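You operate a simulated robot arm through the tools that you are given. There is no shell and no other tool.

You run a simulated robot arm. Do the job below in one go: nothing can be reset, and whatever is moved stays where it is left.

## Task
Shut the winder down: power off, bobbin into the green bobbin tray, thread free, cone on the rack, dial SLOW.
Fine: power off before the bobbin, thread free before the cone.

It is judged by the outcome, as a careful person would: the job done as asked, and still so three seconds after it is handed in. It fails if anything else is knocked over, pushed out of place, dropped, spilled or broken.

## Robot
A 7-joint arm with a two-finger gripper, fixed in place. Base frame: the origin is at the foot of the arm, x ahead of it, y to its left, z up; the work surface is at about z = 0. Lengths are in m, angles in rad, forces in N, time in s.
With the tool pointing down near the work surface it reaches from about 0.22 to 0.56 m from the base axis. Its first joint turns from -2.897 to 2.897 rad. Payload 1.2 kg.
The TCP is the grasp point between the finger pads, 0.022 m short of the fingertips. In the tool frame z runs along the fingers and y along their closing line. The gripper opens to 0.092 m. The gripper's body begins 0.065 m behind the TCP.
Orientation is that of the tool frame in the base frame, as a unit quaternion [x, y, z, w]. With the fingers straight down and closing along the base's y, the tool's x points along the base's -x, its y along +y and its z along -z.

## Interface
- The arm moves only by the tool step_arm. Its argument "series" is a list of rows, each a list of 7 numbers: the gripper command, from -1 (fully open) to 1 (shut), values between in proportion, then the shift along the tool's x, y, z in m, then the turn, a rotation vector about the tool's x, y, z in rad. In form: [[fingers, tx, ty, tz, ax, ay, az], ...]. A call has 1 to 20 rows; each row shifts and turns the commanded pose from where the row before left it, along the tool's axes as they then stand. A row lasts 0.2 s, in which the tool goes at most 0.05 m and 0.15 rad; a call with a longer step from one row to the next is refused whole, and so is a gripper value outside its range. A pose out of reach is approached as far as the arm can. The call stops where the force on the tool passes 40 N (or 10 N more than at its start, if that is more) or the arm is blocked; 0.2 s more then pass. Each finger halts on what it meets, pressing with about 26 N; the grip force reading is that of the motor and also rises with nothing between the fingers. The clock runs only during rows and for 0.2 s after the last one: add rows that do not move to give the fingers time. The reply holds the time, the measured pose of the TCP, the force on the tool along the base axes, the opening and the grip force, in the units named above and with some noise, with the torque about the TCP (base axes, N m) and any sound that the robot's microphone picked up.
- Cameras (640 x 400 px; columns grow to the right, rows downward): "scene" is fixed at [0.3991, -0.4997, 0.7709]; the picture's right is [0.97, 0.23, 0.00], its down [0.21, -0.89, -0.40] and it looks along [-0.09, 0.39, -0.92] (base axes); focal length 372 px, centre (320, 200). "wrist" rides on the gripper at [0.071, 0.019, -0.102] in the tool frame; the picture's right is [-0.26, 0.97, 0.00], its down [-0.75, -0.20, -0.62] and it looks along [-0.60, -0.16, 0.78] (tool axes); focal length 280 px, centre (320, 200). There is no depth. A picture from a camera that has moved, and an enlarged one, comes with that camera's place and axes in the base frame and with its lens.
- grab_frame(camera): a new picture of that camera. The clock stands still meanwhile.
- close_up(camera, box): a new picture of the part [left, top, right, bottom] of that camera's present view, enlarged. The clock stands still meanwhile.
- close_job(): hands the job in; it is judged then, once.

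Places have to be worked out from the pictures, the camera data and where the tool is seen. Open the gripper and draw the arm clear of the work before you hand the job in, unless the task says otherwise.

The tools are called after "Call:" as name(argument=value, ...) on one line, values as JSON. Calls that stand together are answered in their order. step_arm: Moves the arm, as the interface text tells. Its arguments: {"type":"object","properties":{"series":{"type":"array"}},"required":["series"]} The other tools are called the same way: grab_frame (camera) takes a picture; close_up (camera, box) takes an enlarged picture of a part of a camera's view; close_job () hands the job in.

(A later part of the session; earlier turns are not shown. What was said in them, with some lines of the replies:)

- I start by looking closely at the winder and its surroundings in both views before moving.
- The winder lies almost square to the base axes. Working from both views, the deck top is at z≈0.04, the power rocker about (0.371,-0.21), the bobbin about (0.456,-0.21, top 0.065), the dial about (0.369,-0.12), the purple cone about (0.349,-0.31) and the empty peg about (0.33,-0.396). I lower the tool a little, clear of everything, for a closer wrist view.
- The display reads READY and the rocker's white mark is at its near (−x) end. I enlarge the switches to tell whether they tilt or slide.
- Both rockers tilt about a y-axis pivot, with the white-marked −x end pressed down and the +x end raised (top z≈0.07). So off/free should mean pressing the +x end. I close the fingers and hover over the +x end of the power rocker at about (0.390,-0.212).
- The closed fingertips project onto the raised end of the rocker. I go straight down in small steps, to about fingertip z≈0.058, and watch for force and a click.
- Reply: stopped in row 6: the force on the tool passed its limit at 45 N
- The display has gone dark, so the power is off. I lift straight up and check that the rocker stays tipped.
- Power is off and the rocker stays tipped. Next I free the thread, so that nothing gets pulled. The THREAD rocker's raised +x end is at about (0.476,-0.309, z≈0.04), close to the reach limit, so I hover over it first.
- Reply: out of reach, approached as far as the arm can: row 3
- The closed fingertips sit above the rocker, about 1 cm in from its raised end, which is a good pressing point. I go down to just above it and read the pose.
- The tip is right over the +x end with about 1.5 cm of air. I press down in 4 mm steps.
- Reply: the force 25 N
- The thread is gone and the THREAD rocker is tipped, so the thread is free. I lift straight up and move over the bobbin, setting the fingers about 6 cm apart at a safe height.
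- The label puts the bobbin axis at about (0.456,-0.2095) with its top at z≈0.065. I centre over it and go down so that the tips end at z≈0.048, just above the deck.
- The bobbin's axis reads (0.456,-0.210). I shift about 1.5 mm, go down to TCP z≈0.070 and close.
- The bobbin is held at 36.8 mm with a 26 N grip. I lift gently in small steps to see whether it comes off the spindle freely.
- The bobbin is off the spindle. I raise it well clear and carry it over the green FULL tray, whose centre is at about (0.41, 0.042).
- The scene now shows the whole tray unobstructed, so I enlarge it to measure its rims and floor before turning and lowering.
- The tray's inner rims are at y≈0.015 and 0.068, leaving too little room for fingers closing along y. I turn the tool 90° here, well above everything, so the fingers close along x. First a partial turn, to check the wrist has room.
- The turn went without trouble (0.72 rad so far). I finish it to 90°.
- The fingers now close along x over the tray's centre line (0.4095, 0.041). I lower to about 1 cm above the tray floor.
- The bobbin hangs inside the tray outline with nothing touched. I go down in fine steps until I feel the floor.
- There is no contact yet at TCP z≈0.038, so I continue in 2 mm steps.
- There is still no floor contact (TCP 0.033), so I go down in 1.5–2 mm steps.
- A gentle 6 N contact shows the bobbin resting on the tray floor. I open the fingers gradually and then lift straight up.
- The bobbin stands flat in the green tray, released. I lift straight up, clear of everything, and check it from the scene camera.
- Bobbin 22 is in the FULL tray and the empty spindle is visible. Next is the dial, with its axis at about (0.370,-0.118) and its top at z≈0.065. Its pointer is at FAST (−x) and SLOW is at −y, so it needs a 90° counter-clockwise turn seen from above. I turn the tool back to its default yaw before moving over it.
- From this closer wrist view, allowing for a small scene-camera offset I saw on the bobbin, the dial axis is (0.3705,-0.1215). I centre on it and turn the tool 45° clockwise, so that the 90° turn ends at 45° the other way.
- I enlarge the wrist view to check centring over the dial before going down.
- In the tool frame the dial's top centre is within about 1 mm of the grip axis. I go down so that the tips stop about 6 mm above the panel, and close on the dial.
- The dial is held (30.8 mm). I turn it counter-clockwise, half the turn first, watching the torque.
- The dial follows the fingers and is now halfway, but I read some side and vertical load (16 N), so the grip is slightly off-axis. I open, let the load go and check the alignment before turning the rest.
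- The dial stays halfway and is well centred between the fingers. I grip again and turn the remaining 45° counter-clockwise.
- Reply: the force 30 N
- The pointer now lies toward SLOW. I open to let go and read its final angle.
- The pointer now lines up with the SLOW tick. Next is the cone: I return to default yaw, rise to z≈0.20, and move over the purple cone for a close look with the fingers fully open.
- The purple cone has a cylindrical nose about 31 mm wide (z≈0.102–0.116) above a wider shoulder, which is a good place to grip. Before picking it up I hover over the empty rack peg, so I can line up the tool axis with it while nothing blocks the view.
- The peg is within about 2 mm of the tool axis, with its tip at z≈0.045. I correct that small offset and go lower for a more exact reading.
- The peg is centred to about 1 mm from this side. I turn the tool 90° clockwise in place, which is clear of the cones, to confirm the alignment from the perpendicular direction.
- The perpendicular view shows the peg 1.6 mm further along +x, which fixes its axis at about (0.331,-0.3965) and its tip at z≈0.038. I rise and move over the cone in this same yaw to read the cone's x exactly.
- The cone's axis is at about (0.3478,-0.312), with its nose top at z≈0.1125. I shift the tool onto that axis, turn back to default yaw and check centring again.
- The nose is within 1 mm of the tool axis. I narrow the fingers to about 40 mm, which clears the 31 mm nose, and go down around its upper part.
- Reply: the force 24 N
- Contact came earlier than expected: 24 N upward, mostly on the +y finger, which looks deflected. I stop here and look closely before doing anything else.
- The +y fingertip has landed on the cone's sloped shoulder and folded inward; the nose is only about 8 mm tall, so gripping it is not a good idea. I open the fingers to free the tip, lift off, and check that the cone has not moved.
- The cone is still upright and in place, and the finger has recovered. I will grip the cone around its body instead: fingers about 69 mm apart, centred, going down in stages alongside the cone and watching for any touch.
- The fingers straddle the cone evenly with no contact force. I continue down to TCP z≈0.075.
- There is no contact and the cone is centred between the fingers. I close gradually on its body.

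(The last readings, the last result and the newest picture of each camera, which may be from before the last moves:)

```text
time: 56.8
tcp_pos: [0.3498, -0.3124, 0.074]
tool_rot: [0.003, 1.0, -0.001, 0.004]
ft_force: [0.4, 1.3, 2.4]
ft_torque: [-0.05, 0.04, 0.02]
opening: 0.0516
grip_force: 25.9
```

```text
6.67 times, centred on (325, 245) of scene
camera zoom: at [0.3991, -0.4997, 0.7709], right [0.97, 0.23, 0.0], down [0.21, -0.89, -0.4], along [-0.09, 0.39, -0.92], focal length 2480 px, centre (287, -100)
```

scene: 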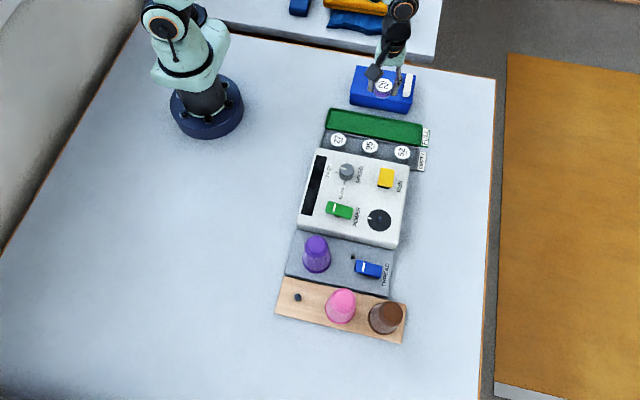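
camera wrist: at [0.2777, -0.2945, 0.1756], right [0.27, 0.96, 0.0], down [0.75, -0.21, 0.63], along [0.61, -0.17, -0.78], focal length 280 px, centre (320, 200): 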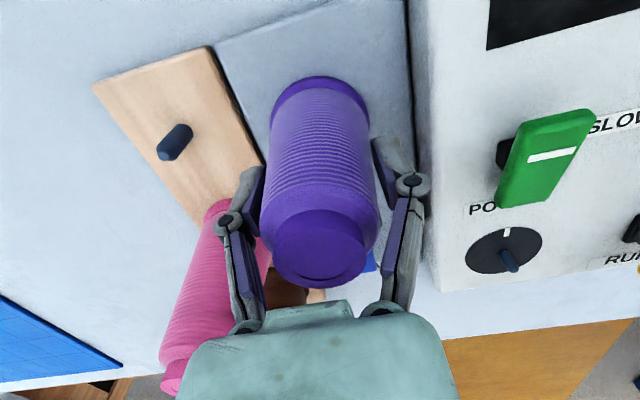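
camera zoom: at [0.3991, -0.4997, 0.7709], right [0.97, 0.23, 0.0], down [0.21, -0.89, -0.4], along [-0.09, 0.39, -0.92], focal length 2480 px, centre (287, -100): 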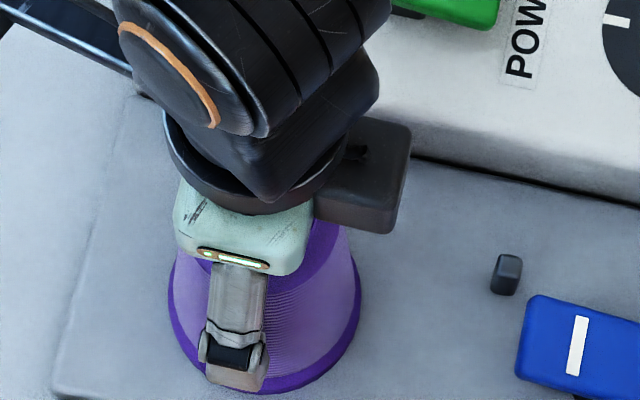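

The cone is held at 51.6 mm with a 26 N grip and almost no side load. I lift gently and check that it comes up straight.

Call:
step_arm(series=[[1, 0, 0, -0.004, 0, 0, 0], [1, 0, 0, -0.006, 0, 0, 0], [1, 0, 0, -0.01, 0, 0, 0], [1, 0, 0, -0.01, 0, 0, 0], [1, 0, 0, 0, 0, 0, 0]])

Call:
grab_frame(camera="wrist")

Call:
close_up(camera="scene", box=[270, 205, 370, 285])

```text
time: 58.0
tcp_pos: [0.3503, -0.3122, 0.1055]
tool_rot: [0.003, 1.0, -0.001, 0.003]
ft_force: [-0.5, 0.2, -1.3]
ft_torque: [0.01, 0.02, 0.02]
opening: 0.0518
grip_force: 26.0
```

```text
taken
camera wrist: at [0.2775, -0.2941, 0.2062], right [0.27, 0.96, 0.0], down [0.75, -0.21, 0.63], along [0.61, -0.17, -0.78], focal length 280 px, centre (320, 200)
```

wrist: 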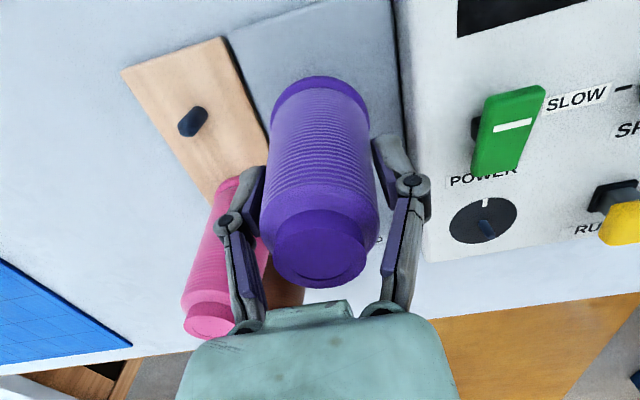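

```text
5.00 times, centred on (320, 245) of scene
camera zoom: at [0.3991, -0.4997, 0.7709], right [0.97, 0.23, 0.0], down [0.21, -0.89, -0.4], along [-0.09, 0.39, -0.92], focal length 1860 px, centre (320, -25)
```

zoom: 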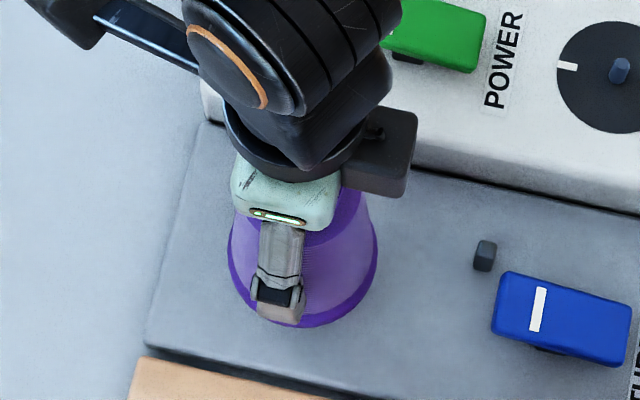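

The cone rises straight and steady in the grip. I raise it another 5 cm and carry it across to the peg axis, a shift of about (-0.018,-0.0845).

Call:
step_arm(series=[[1, 0, 0, -0.025, 0, 0, 0], [1, 0, 0, -0.025, 0, 0, 0], [1, 0, 0, 0, 0, 0, 0], [1, 0.006, -0.028, 0, 0, 0, 0], [1, 0.006, -0.028, 0, 0, 0, 0], [1, 0.006, -0.0285, 0, 0, 0, 0], [1, 0, 0, 0, 0, 0, 0], [1, 0, 0, 0, 0, 0, 0]])

Call:
grab_frame(camera="wrist")

Call:
close_up(camera="scene", box=[250, 225, 390, 345])

```text
time: 59.8
tcp_pos: [0.331, -0.3962, 0.1558]
tool_rot: [0.002, 1.0, -0.001, 0.003]
ft_force: [-0.4, 0.3, -1.7]
ft_torque: [0.02, -0.04, 0.04]
opening: 0.0515
grip_force: 26.1
```

```text
taken
camera wrist: at [0.2586, -0.3781, 0.2566], right [0.27, 0.96, 0.0], down [0.75, -0.21, 0.63], along [0.61, -0.17, -0.78], focal length 280 px, centre (320, 200)
```

wrist: 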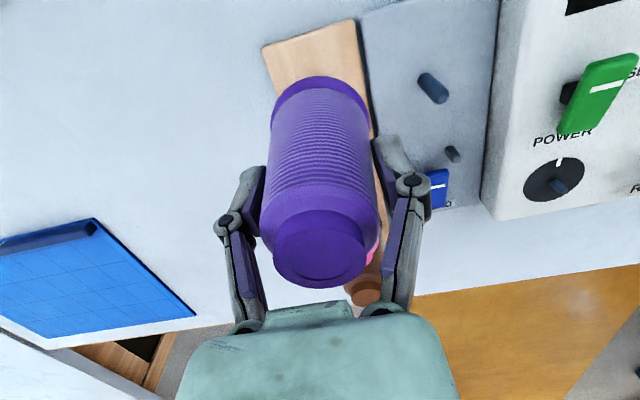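

```text
3.33 times, centred on (320, 285) of scene
camera zoom: at [0.3991, -0.4997, 0.7709], right [0.97, 0.23, 0.0], down [0.21, -0.89, -0.4], along [-0.09, 0.39, -0.92], focal length 1240 px, centre (320, -83)
```

zoom: 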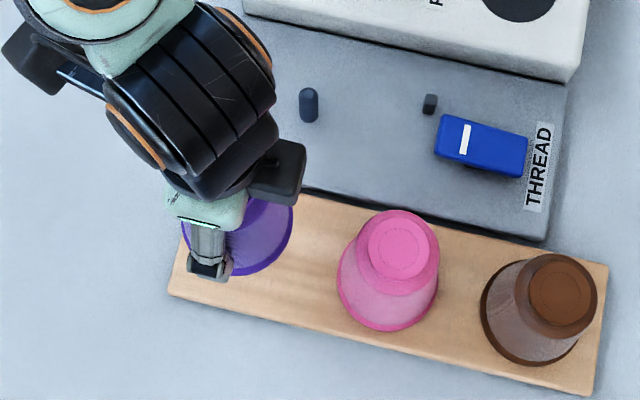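

The cone hangs over the empty end of the rack, and the old spindle post is now exposed. I enlarge that post to double-check the axis the cone came from.

Call:
close_up(camera="wrist", box=[390, 40, 490, 140])

Call:
close_up(camera="scene", box=[275, 235, 345, 290])

```text
4.00 times, centred on (440, 90) of wrist
camera zoom: at [0.2586, -0.3781, 0.2566], right [0.27, 0.96, 0.0], down [0.75, -0.21, 0.63], along [0.61, -0.17, -0.78], focal length 1122 px, centre (-160, 640)
```

zoom: 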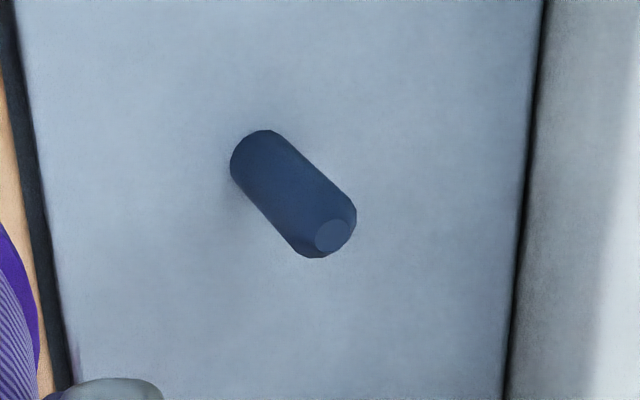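

```text
7.27 times, centred on (310, 262) of scene
camera zoom: at [0.3991, -0.4997, 0.7709], right [0.97, 0.23, 0.0], down [0.21, -0.89, -0.4], along [-0.09, 0.39, -0.92], focal length 2705 px, centre (393, -254)
```

zoom: 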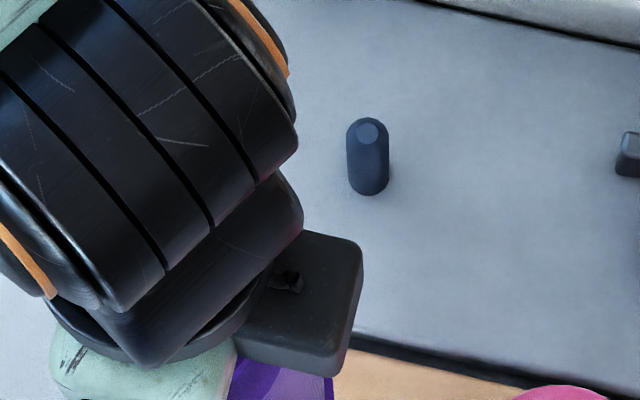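

Post and peg positions give a consistent offset, so the cone should be over the peg to within about 1–2 mm. I lower to just above the peg tip, then continue in small steps, watching the force.

Call:
step_arm(series=[[1, 0, 0, 0.02, 0, 0, 0], [1, 0, 0, 0.016, 0, 0, 0], [1, 0, 0, 0.003, 0, 0, 0], [1, 0, 0, 0.003, 0, 0, 0], [1, 0, 0, 0, 0, 0, 0]])

Call:
close_up(camera="scene", box=[260, 245, 360, 325])

```text
time: 61.0
tcp_pos: [0.3313, -0.3959, 0.1125]
tool_rot: [0.001, 1.0, -0.001, 0.003]
ft_force: [-0.3, 0.1, -1.2]
ft_torque: [-0.01, -0.01, -0.01]
opening: 0.0517
grip_force: 26.3
```

```text
5.00 times, centred on (310, 285) of scene
camera zoom: at [0.3991, -0.4997, 0.7709], right [0.97, 0.23, 0.0], down [0.21, -0.89, -0.4], along [-0.09, 0.39, -0.92], focal length 1860 px, centre (370, -225)
```

zoom: 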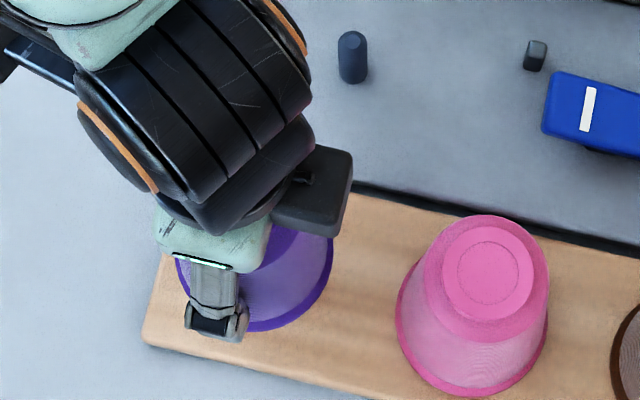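

There is no contact yet (only the cone's weight on the sensor). I keep lowering in 2 mm steps.

Call:
step_arm(series=[[1, 0, 0, 0.002, 0, 0, 0], [1, 0, 0, 0.002, 0, 0, 0], [1, 0, 0, 0.002, 0, 0, 0], [1, 0, 0, 0, 0, 0, 0]])

```text
time: 62.0
tcp_pos: [0.331, -0.3964, 0.1062]
tool_rot: [0.003, 1.0, -0.002, 0.002]
ft_force: [0.3, 0.4, -1.6]
ft_torque: [0.0, -0.02, -0.01]
opening: 0.0518
grip_force: 25.7
```

Call:
step_arm(series=[[1, 0, 0, 0.002, 0, 0, 0], [1, 0, 0, 0.002, 0, 0, 0], [1, 0, 0, 0, 0, 0, 0]])

```text
time: 62.8
tcp_pos: [0.3302, -0.396, 0.1013]
tool_rot: [0.003, 1.0, 0.0, 0.002]
ft_force: [-0.5, -0.2, -1.9]
ft_torque: [-0.01, 0.02, 0.01]
opening: 0.0518
grip_force: 26.2
```

Still free at TCP z≈0.102, with the cone's bottom now about level with the peg tip. I continue in 2 mm steps.

Call:
step_arm(series=[[1, 0, 0, 0.002, 0, 0, 0], [1, 0, 0, 0.002, 0, 0, 0], [1, 0, 0, 0, 0, 0, 0]])

```text
time: 63.6
tcp_pos: [0.3316, -0.3966, 0.0994]
tool_rot: [0.003, 1.0, -0.001, 0.003]
ft_force: [-0.3, -0.5, -1.1]
ft_torque: [0.02, 0.02, -0.04]
opening: 0.0514
grip_force: 26.4
```

Call:
step_arm(series=[[1, 0, 0, 0.002, 0, 0, 0], [1, 0, 0, 0.002, 0, 0, 0], [1, 0, 0, 0, 0, 0, 0]])

Call:
close_up(camera="scene", box=[260, 245, 360, 325])

```text
time: 64.4
tcp_pos: [0.331, -0.3964, 0.093]
tool_rot: [0.002, 1.0, -0.001, 0.002]
ft_force: [0.3, 0.6, -1.6]
ft_torque: [0.02, -0.01, -0.05]
opening: 0.0515
grip_force: 25.4
```

```text
5.00 times, centred on (310, 285) of scene
camera zoom: at [0.3991, -0.4997, 0.7709], right [0.97, 0.23, 0.0], down [0.21, -0.89, -0.4], along [-0.09, 0.39, -0.92], focal length 1860 px, centre (370, -225)
```

zoom: 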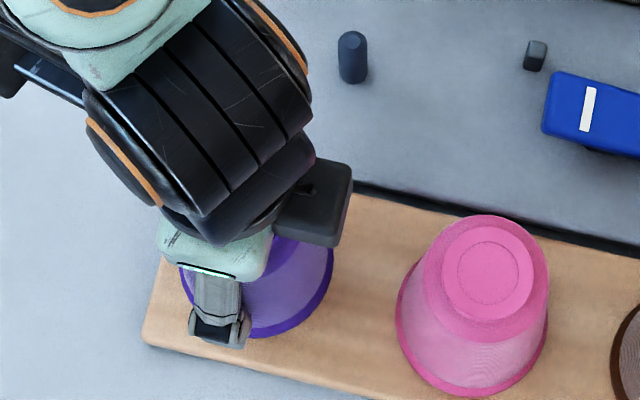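

The cone's bottom is now below the peg tip with no side force, so the peg is inside the cone. I continue down toward the rack board.

Call:
step_arm(series=[[1, 0, 0, 0.003, 0, 0, 0], [1, 0, 0, 0.003, 0, 0, 0], [1, 0, 0, 0.003, 0, 0, 0], [1, 0, 0, 0, 0, 0, 0]])

```text
time: 65.4
tcp_pos: [0.3316, -0.3975, 0.0857]
tool_rot: [0.003, 1.0, 0.0, 0.003]
ft_force: [-0.2, 0.6, -1.0]
ft_torque: [0.03, 0.03, 0.01]
opening: 0.0516
grip_force: 26.4
```

Call:
step_arm(series=[[1, 0, 0, 0.002, 0, 0, 0], [1, 0, 0, 0.002, 0, 0, 0], [1, 0, 0, 0.002, 0, 0, 0], [1, 0, 0, 0, 0, 0, 0]])

```text
time: 66.4
tcp_pos: [0.3314, -0.396, 0.0786]
tool_rot: [0.002, 1.0, -0.001, 0.003]
ft_force: [0.7, 0.3, -1.9]
ft_torque: [0.02, 0.02, 0.03]
opening: 0.0517
grip_force: 26.0
```

Still free at TCP z≈0.079, and seating is expected around 0.072–0.076. I use 1.5 mm steps from here.

Call:
step_arm(series=[[1, 0, 0, 0.0015, 0, 0, 0], [1, 0, 0, 0.0015, 0, 0, 0], [1, 0, 0, 0, 0, 0, 0]])

```text
time: 67.2
tcp_pos: [0.3308, -0.3966, 0.075]
tool_rot: [0.002, 1.0, 0.0, 0.002]
ft_force: [-0.4, 0.1, -2.0]
ft_torque: [0.02, 0.02, 0.0]
opening: 0.0516
grip_force: 26.2
```

Call:
step_arm(series=[[1, 0, 0, 0.0015, 0, 0, 0], [1, 0, 0, 0, 0, 0, 0]])

```text
time: 67.8
tcp_pos: [0.3318, -0.3966, 0.0744]
tool_rot: [0.003, 1.0, -0.001, 0.003]
ft_force: [-1.2, 0.0, -1.6]
ft_torque: [-0.01, 0.02, -0.02]
opening: 0.0516
grip_force: 25.9
```

Call:
step_arm(series=[[1, 0, 0, 0.0015, 0, 0, 0], [1, 0, 0, 0, 0, 0, 0]])

```text
time: 68.4
tcp_pos: [0.331, -0.3972, 0.0739]
tool_rot: [0.003, 1.0, -0.001, 0.003]
ft_force: [1.0, -0.2, -1.9]
ft_torque: [0.01, -0.01, -0.01]
opening: 0.0516
grip_force: 25.9
```

Call:
step_arm(series=[[1, 0, 0, 0.0015, 0, 0, 0], [1, 0, 0, 0, 0, 0, 0]])

Call:
close_up(camera="scene", box=[260, 245, 360, 325])

Call:
grab_frame(camera="wrist")

```text
time: 69.0
tcp_pos: [0.3314, -0.3968, 0.0725]
tool_rot: [0.002, 1.0, 0.0, 0.002]
ft_force: [0.5, -0.2, -2.1]
ft_torque: [0.01, 0.01, 0.0]
opening: 0.0514
grip_force: 25.8
```

```text
5.00 times, centred on (310, 285) of scene
camera zoom: at [0.3991, -0.4997, 0.7709], right [0.97, 0.23, 0.0], down [0.21, -0.89, -0.4], along [-0.09, 0.39, -0.92], focal length 1860 px, centre (370, -225)
```

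zoom: 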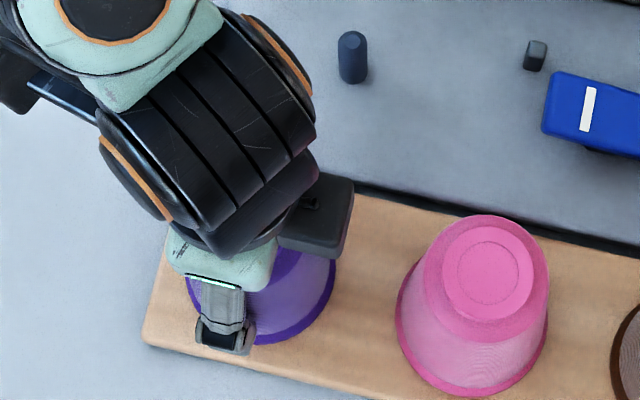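

```text
taken
camera wrist: at [0.2595, -0.3788, 0.1739], right [0.27, 0.96, 0.0], down [0.75, -0.21, 0.63], along [0.61, -0.17, -0.78], focal length 280 px, centre (320, 200)
```

wrist: 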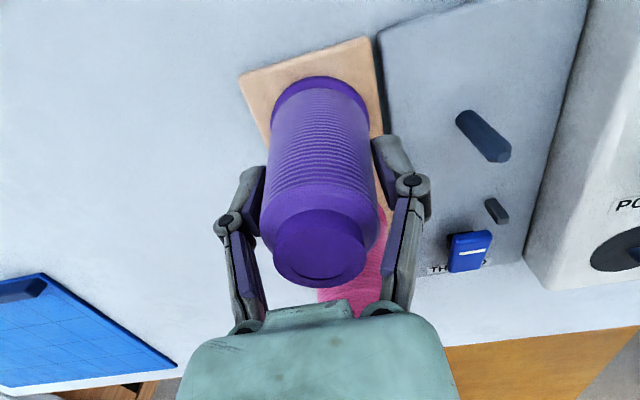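

Still not seated, so the rack board must lie lower than the deck the cone came from. I continue down gently.

Call:
step_arm(series=[[1, 0, 0, 0.0015, 0, 0, 0], [1, 0, 0, 0.0015, 0, 0, 0], [1, 0, 0, 0, 0, 0, 0]])

```text
time: 69.8
tcp_pos: [0.3313, -0.3966, 0.0707]
tool_rot: [0.002, 1.0, -0.001, 0.004]
ft_force: [-7.0, 10.4, 30.5]
ft_torque: [0.36, 0.1, 0.03]
opening: 0.0522
grip_force: 26.7
```

The force rises to 30 N: the cone is on the board, 3 mm lower than its old deck. I ease up 1.5 mm to take off the load, then open gradually.

Call:
step_arm(series=[[1, 0, 0, -0.0015, 0, 0, 0], [0.0, 0, 0, 0, 0, 0, 0], [-0.2, 0, 0, 0, 0, 0, 0], [-0.35, 0, 0, 0, 0, 0, 0], [-0.5, 0, 0, 0, 0, 0, 0], [-0.5, 0, 0, 0, 0, 0, 0]])

Call:
grab_frame(camera="wrist")

Call:
close_up(camera="scene", box=[260, 245, 360, 325])

```text
time: 71.2
tcp_pos: [0.3311, -0.3965, 0.0708]
tool_rot: [0.003, 1.0, -0.001, 0.003]
ft_force: [0.4, -0.2, 0.7]
ft_torque: [-0.02, -0.01, 0.0]
opening: 0.0694
grip_force: 0.2
```

```text
taken
camera wrist: at [0.2595, -0.3789, 0.1723], right [0.27, 0.96, 0.0], down [0.75, -0.21, 0.63], along [0.61, -0.17, -0.78], focal length 280 px, centre (320, 200)
```

wrist: 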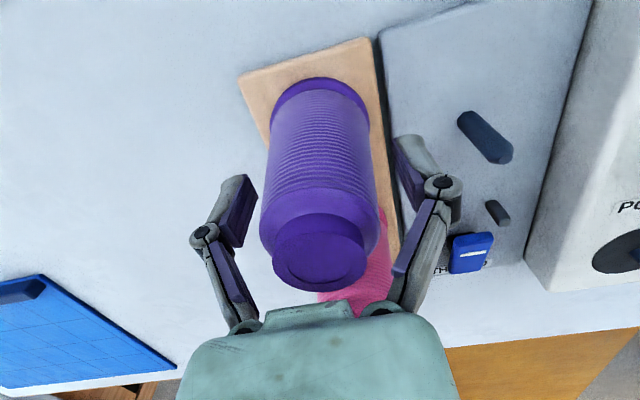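

```text
5.00 times, centred on (310, 285) of scene
camera zoom: at [0.3991, -0.4997, 0.7709], right [0.97, 0.23, 0.0], down [0.21, -0.89, -0.4], along [-0.09, 0.39, -0.92], focal length 1860 px, centre (370, -225)
```

zoom: 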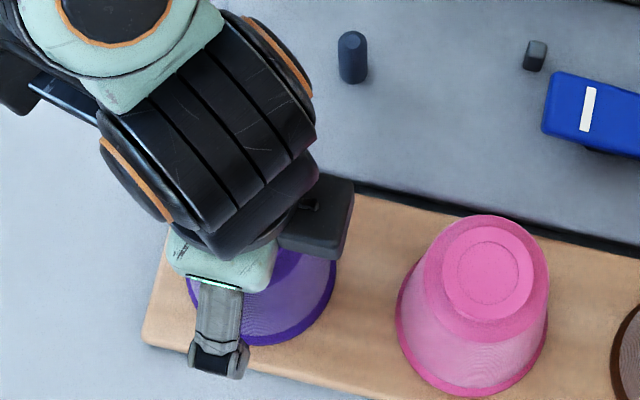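

The cone stands by itself with the fingers clear on both sides. I rise straight up past it in stages and check that it stays put.

Call:
step_arm(series=[[-0.5, 0, 0, -0.015, 0, 0, 0], [-0.5, 0, 0, -0.025, 0, 0, 0], [-0.5, 0, 0, -0.035, 0, 0, 0], [-0.5, 0, 0, -0.04, 0, 0, 0], [-0.5, 0, 0, -0.03, 0, 0, 0], [-0.5, 0, 0, 0, 0, 0, 0]])

Call:
grab_frame(camera="wrist")

Call:
close_up(camera="scene", box=[250, 225, 410, 350])

```text
time: 72.6
tcp_pos: [0.3312, -0.3964, 0.216]
tool_rot: [0.002, 1.0, -0.001, 0.003]
ft_force: [0.4, -0.1, 0.2]
ft_torque: [0.01, 0.02, 0.04]
opening: 0.0692
grip_force: 0.0
```

```text
taken
camera wrist: at [0.2585, -0.3785, 0.3183], right [0.27, 0.96, 0.0], down [0.75, -0.21, 0.63], along [0.61, -0.17, -0.78], focal length 280 px, centre (320, 200)
```

wrist: 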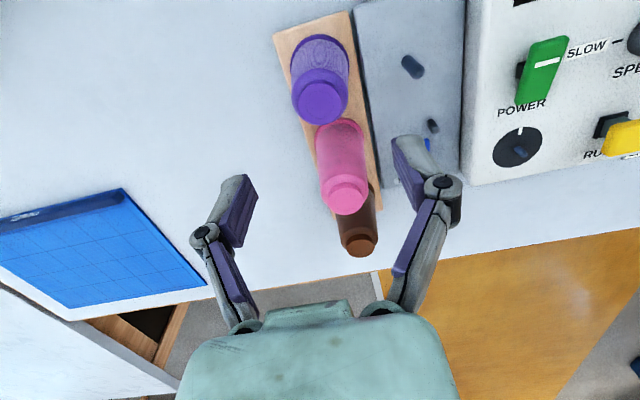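

```text
3.20 times, centred on (330, 288) of scene
camera zoom: at [0.3991, -0.4997, 0.7709], right [0.97, 0.23, 0.0], down [0.21, -0.89, -0.4], along [-0.09, 0.39, -0.92], focal length 1190 px, centre (288, -80)
```

zoom: 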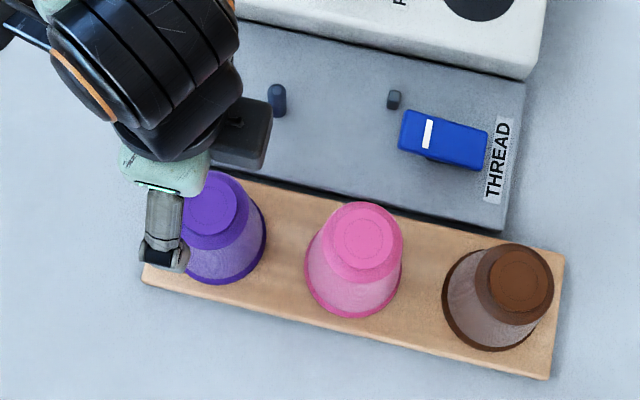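

The purple cone stands upright on the rack in line with the others. I draw the arm up and back, open the gripper fully, and take a final look at everything.

Call:
step_arm(series=[[-1, 0, 0, -0.045, 0, 0, 0], [-1, 0, 0, -0.045, 0, 0, 0], [-1, 0.01, 0.045, 0, 0, 0, 0], [-1, 0.01, 0.045, 0, 0, 0, 0], [-1, 0.01, 0.045, 0, 0, 0, 0], [-1, 0.01, 0.045, 0, 0, 0, 0], [-1, 0.01, 0.045, 0, 0, 0, 0], [-1, 0.01, 0.045, 0, 0, 0, 0], [-1, 0, 0, 0, 0, 0, 0]])

Call:
grab_frame(camera="scene")

Call:
close_up(camera="scene", box=[260, 210, 430, 350])

Call:
close_up(camera="scene", box=[290, 90, 450, 230])

Call:
grab_frame(camera="wrist")

```text
time: 74.6
tcp_pos: [0.2709, -0.1251, 0.3049]
tool_rot: [0.002, 1.0, -0.001, 0.004]
ft_force: [-0.2, -1.0, -0.7]
ft_torque: [0.0, -0.01, 0.01]
opening: 0.092
grip_force: 0.0
```

```text
taken
```

scene: 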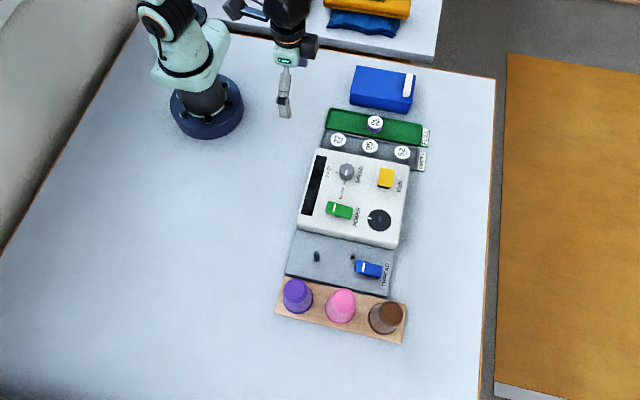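

```text
2.86 times, centred on (345, 280) of scene
camera zoom: at [0.3991, -0.4997, 0.7709], right [0.97, 0.23, 0.0], down [0.21, -0.89, -0.4], along [-0.09, 0.39, -0.92], focal length 1063 px, centre (249, -29)
```

zoom: 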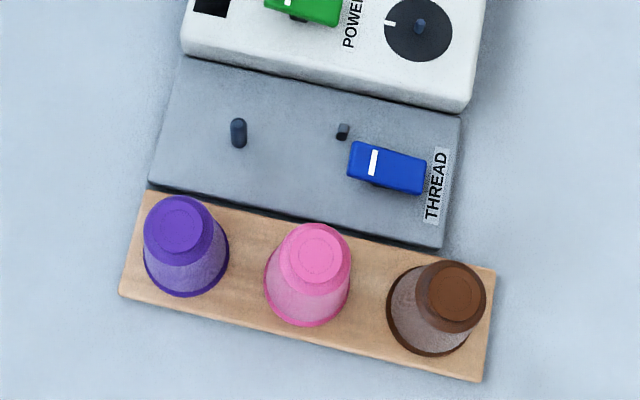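

```text
2.86 times, centred on (370, 160) of scene
camera zoom: at [0.3991, -0.4997, 0.7709], right [0.97, 0.23, 0.0], down [0.21, -0.89, -0.4], along [-0.09, 0.39, -0.92], focal length 1063 px, centre (177, 314)
```

zoom: 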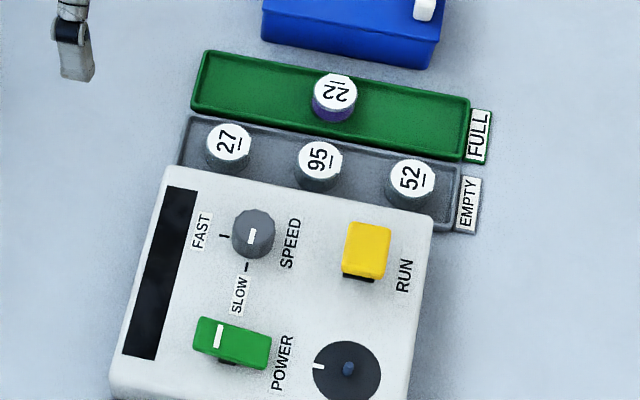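

```text
taken
camera wrist: at [0.1993, -0.1066, 0.4066], right [0.27, 0.96, 0.0], down [0.75, -0.21, 0.63], along [0.61, -0.17, -0.78], focal length 280 px, centre (320, 200)
```

wrist: 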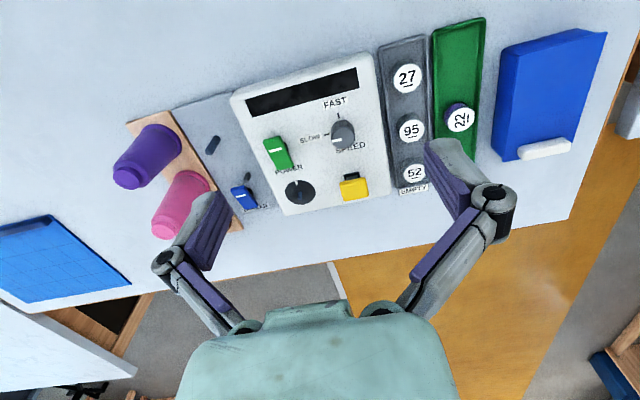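

Final check:
- Power: display dark, rocker tipped off.
- Thread: gone, with the THREAD rocker tipped.
- Bobbin: 22 lies in the green FULL tray.
- Cone: purple cone seated on the rack at the same height as its neighbours.
- Dial: pointing at SLOW.

Nothing else has moved, the gripper is open and the arm is clear, so I hand the job in.

Call:
close_job()

```text
The job is handed in.
```

The winder is shut down and the job is handed in. The last pictures show everything as you asked:

- **Power:** switched off first; the display is dark.
- **Thread:** freed before the cone or the bobbin was moved.
- **Bobbin:** bobbin 22 is lying flat in the green tray.
- **Cone:** the purple cone is on the empty rack peg, seated at the same height as the other two.
- **Dial:** the pointer lines up with SLOW.

On my first try at the cone, one finger came down on its shoulder with about 24 N. I backed off and gripped it lower, around the body. The cone stayed upright, though it may have shifted a millimetre or two on its post before I lifted it. I saw nothing else moved out of place. The gripper is open and the arm is clear of the work.
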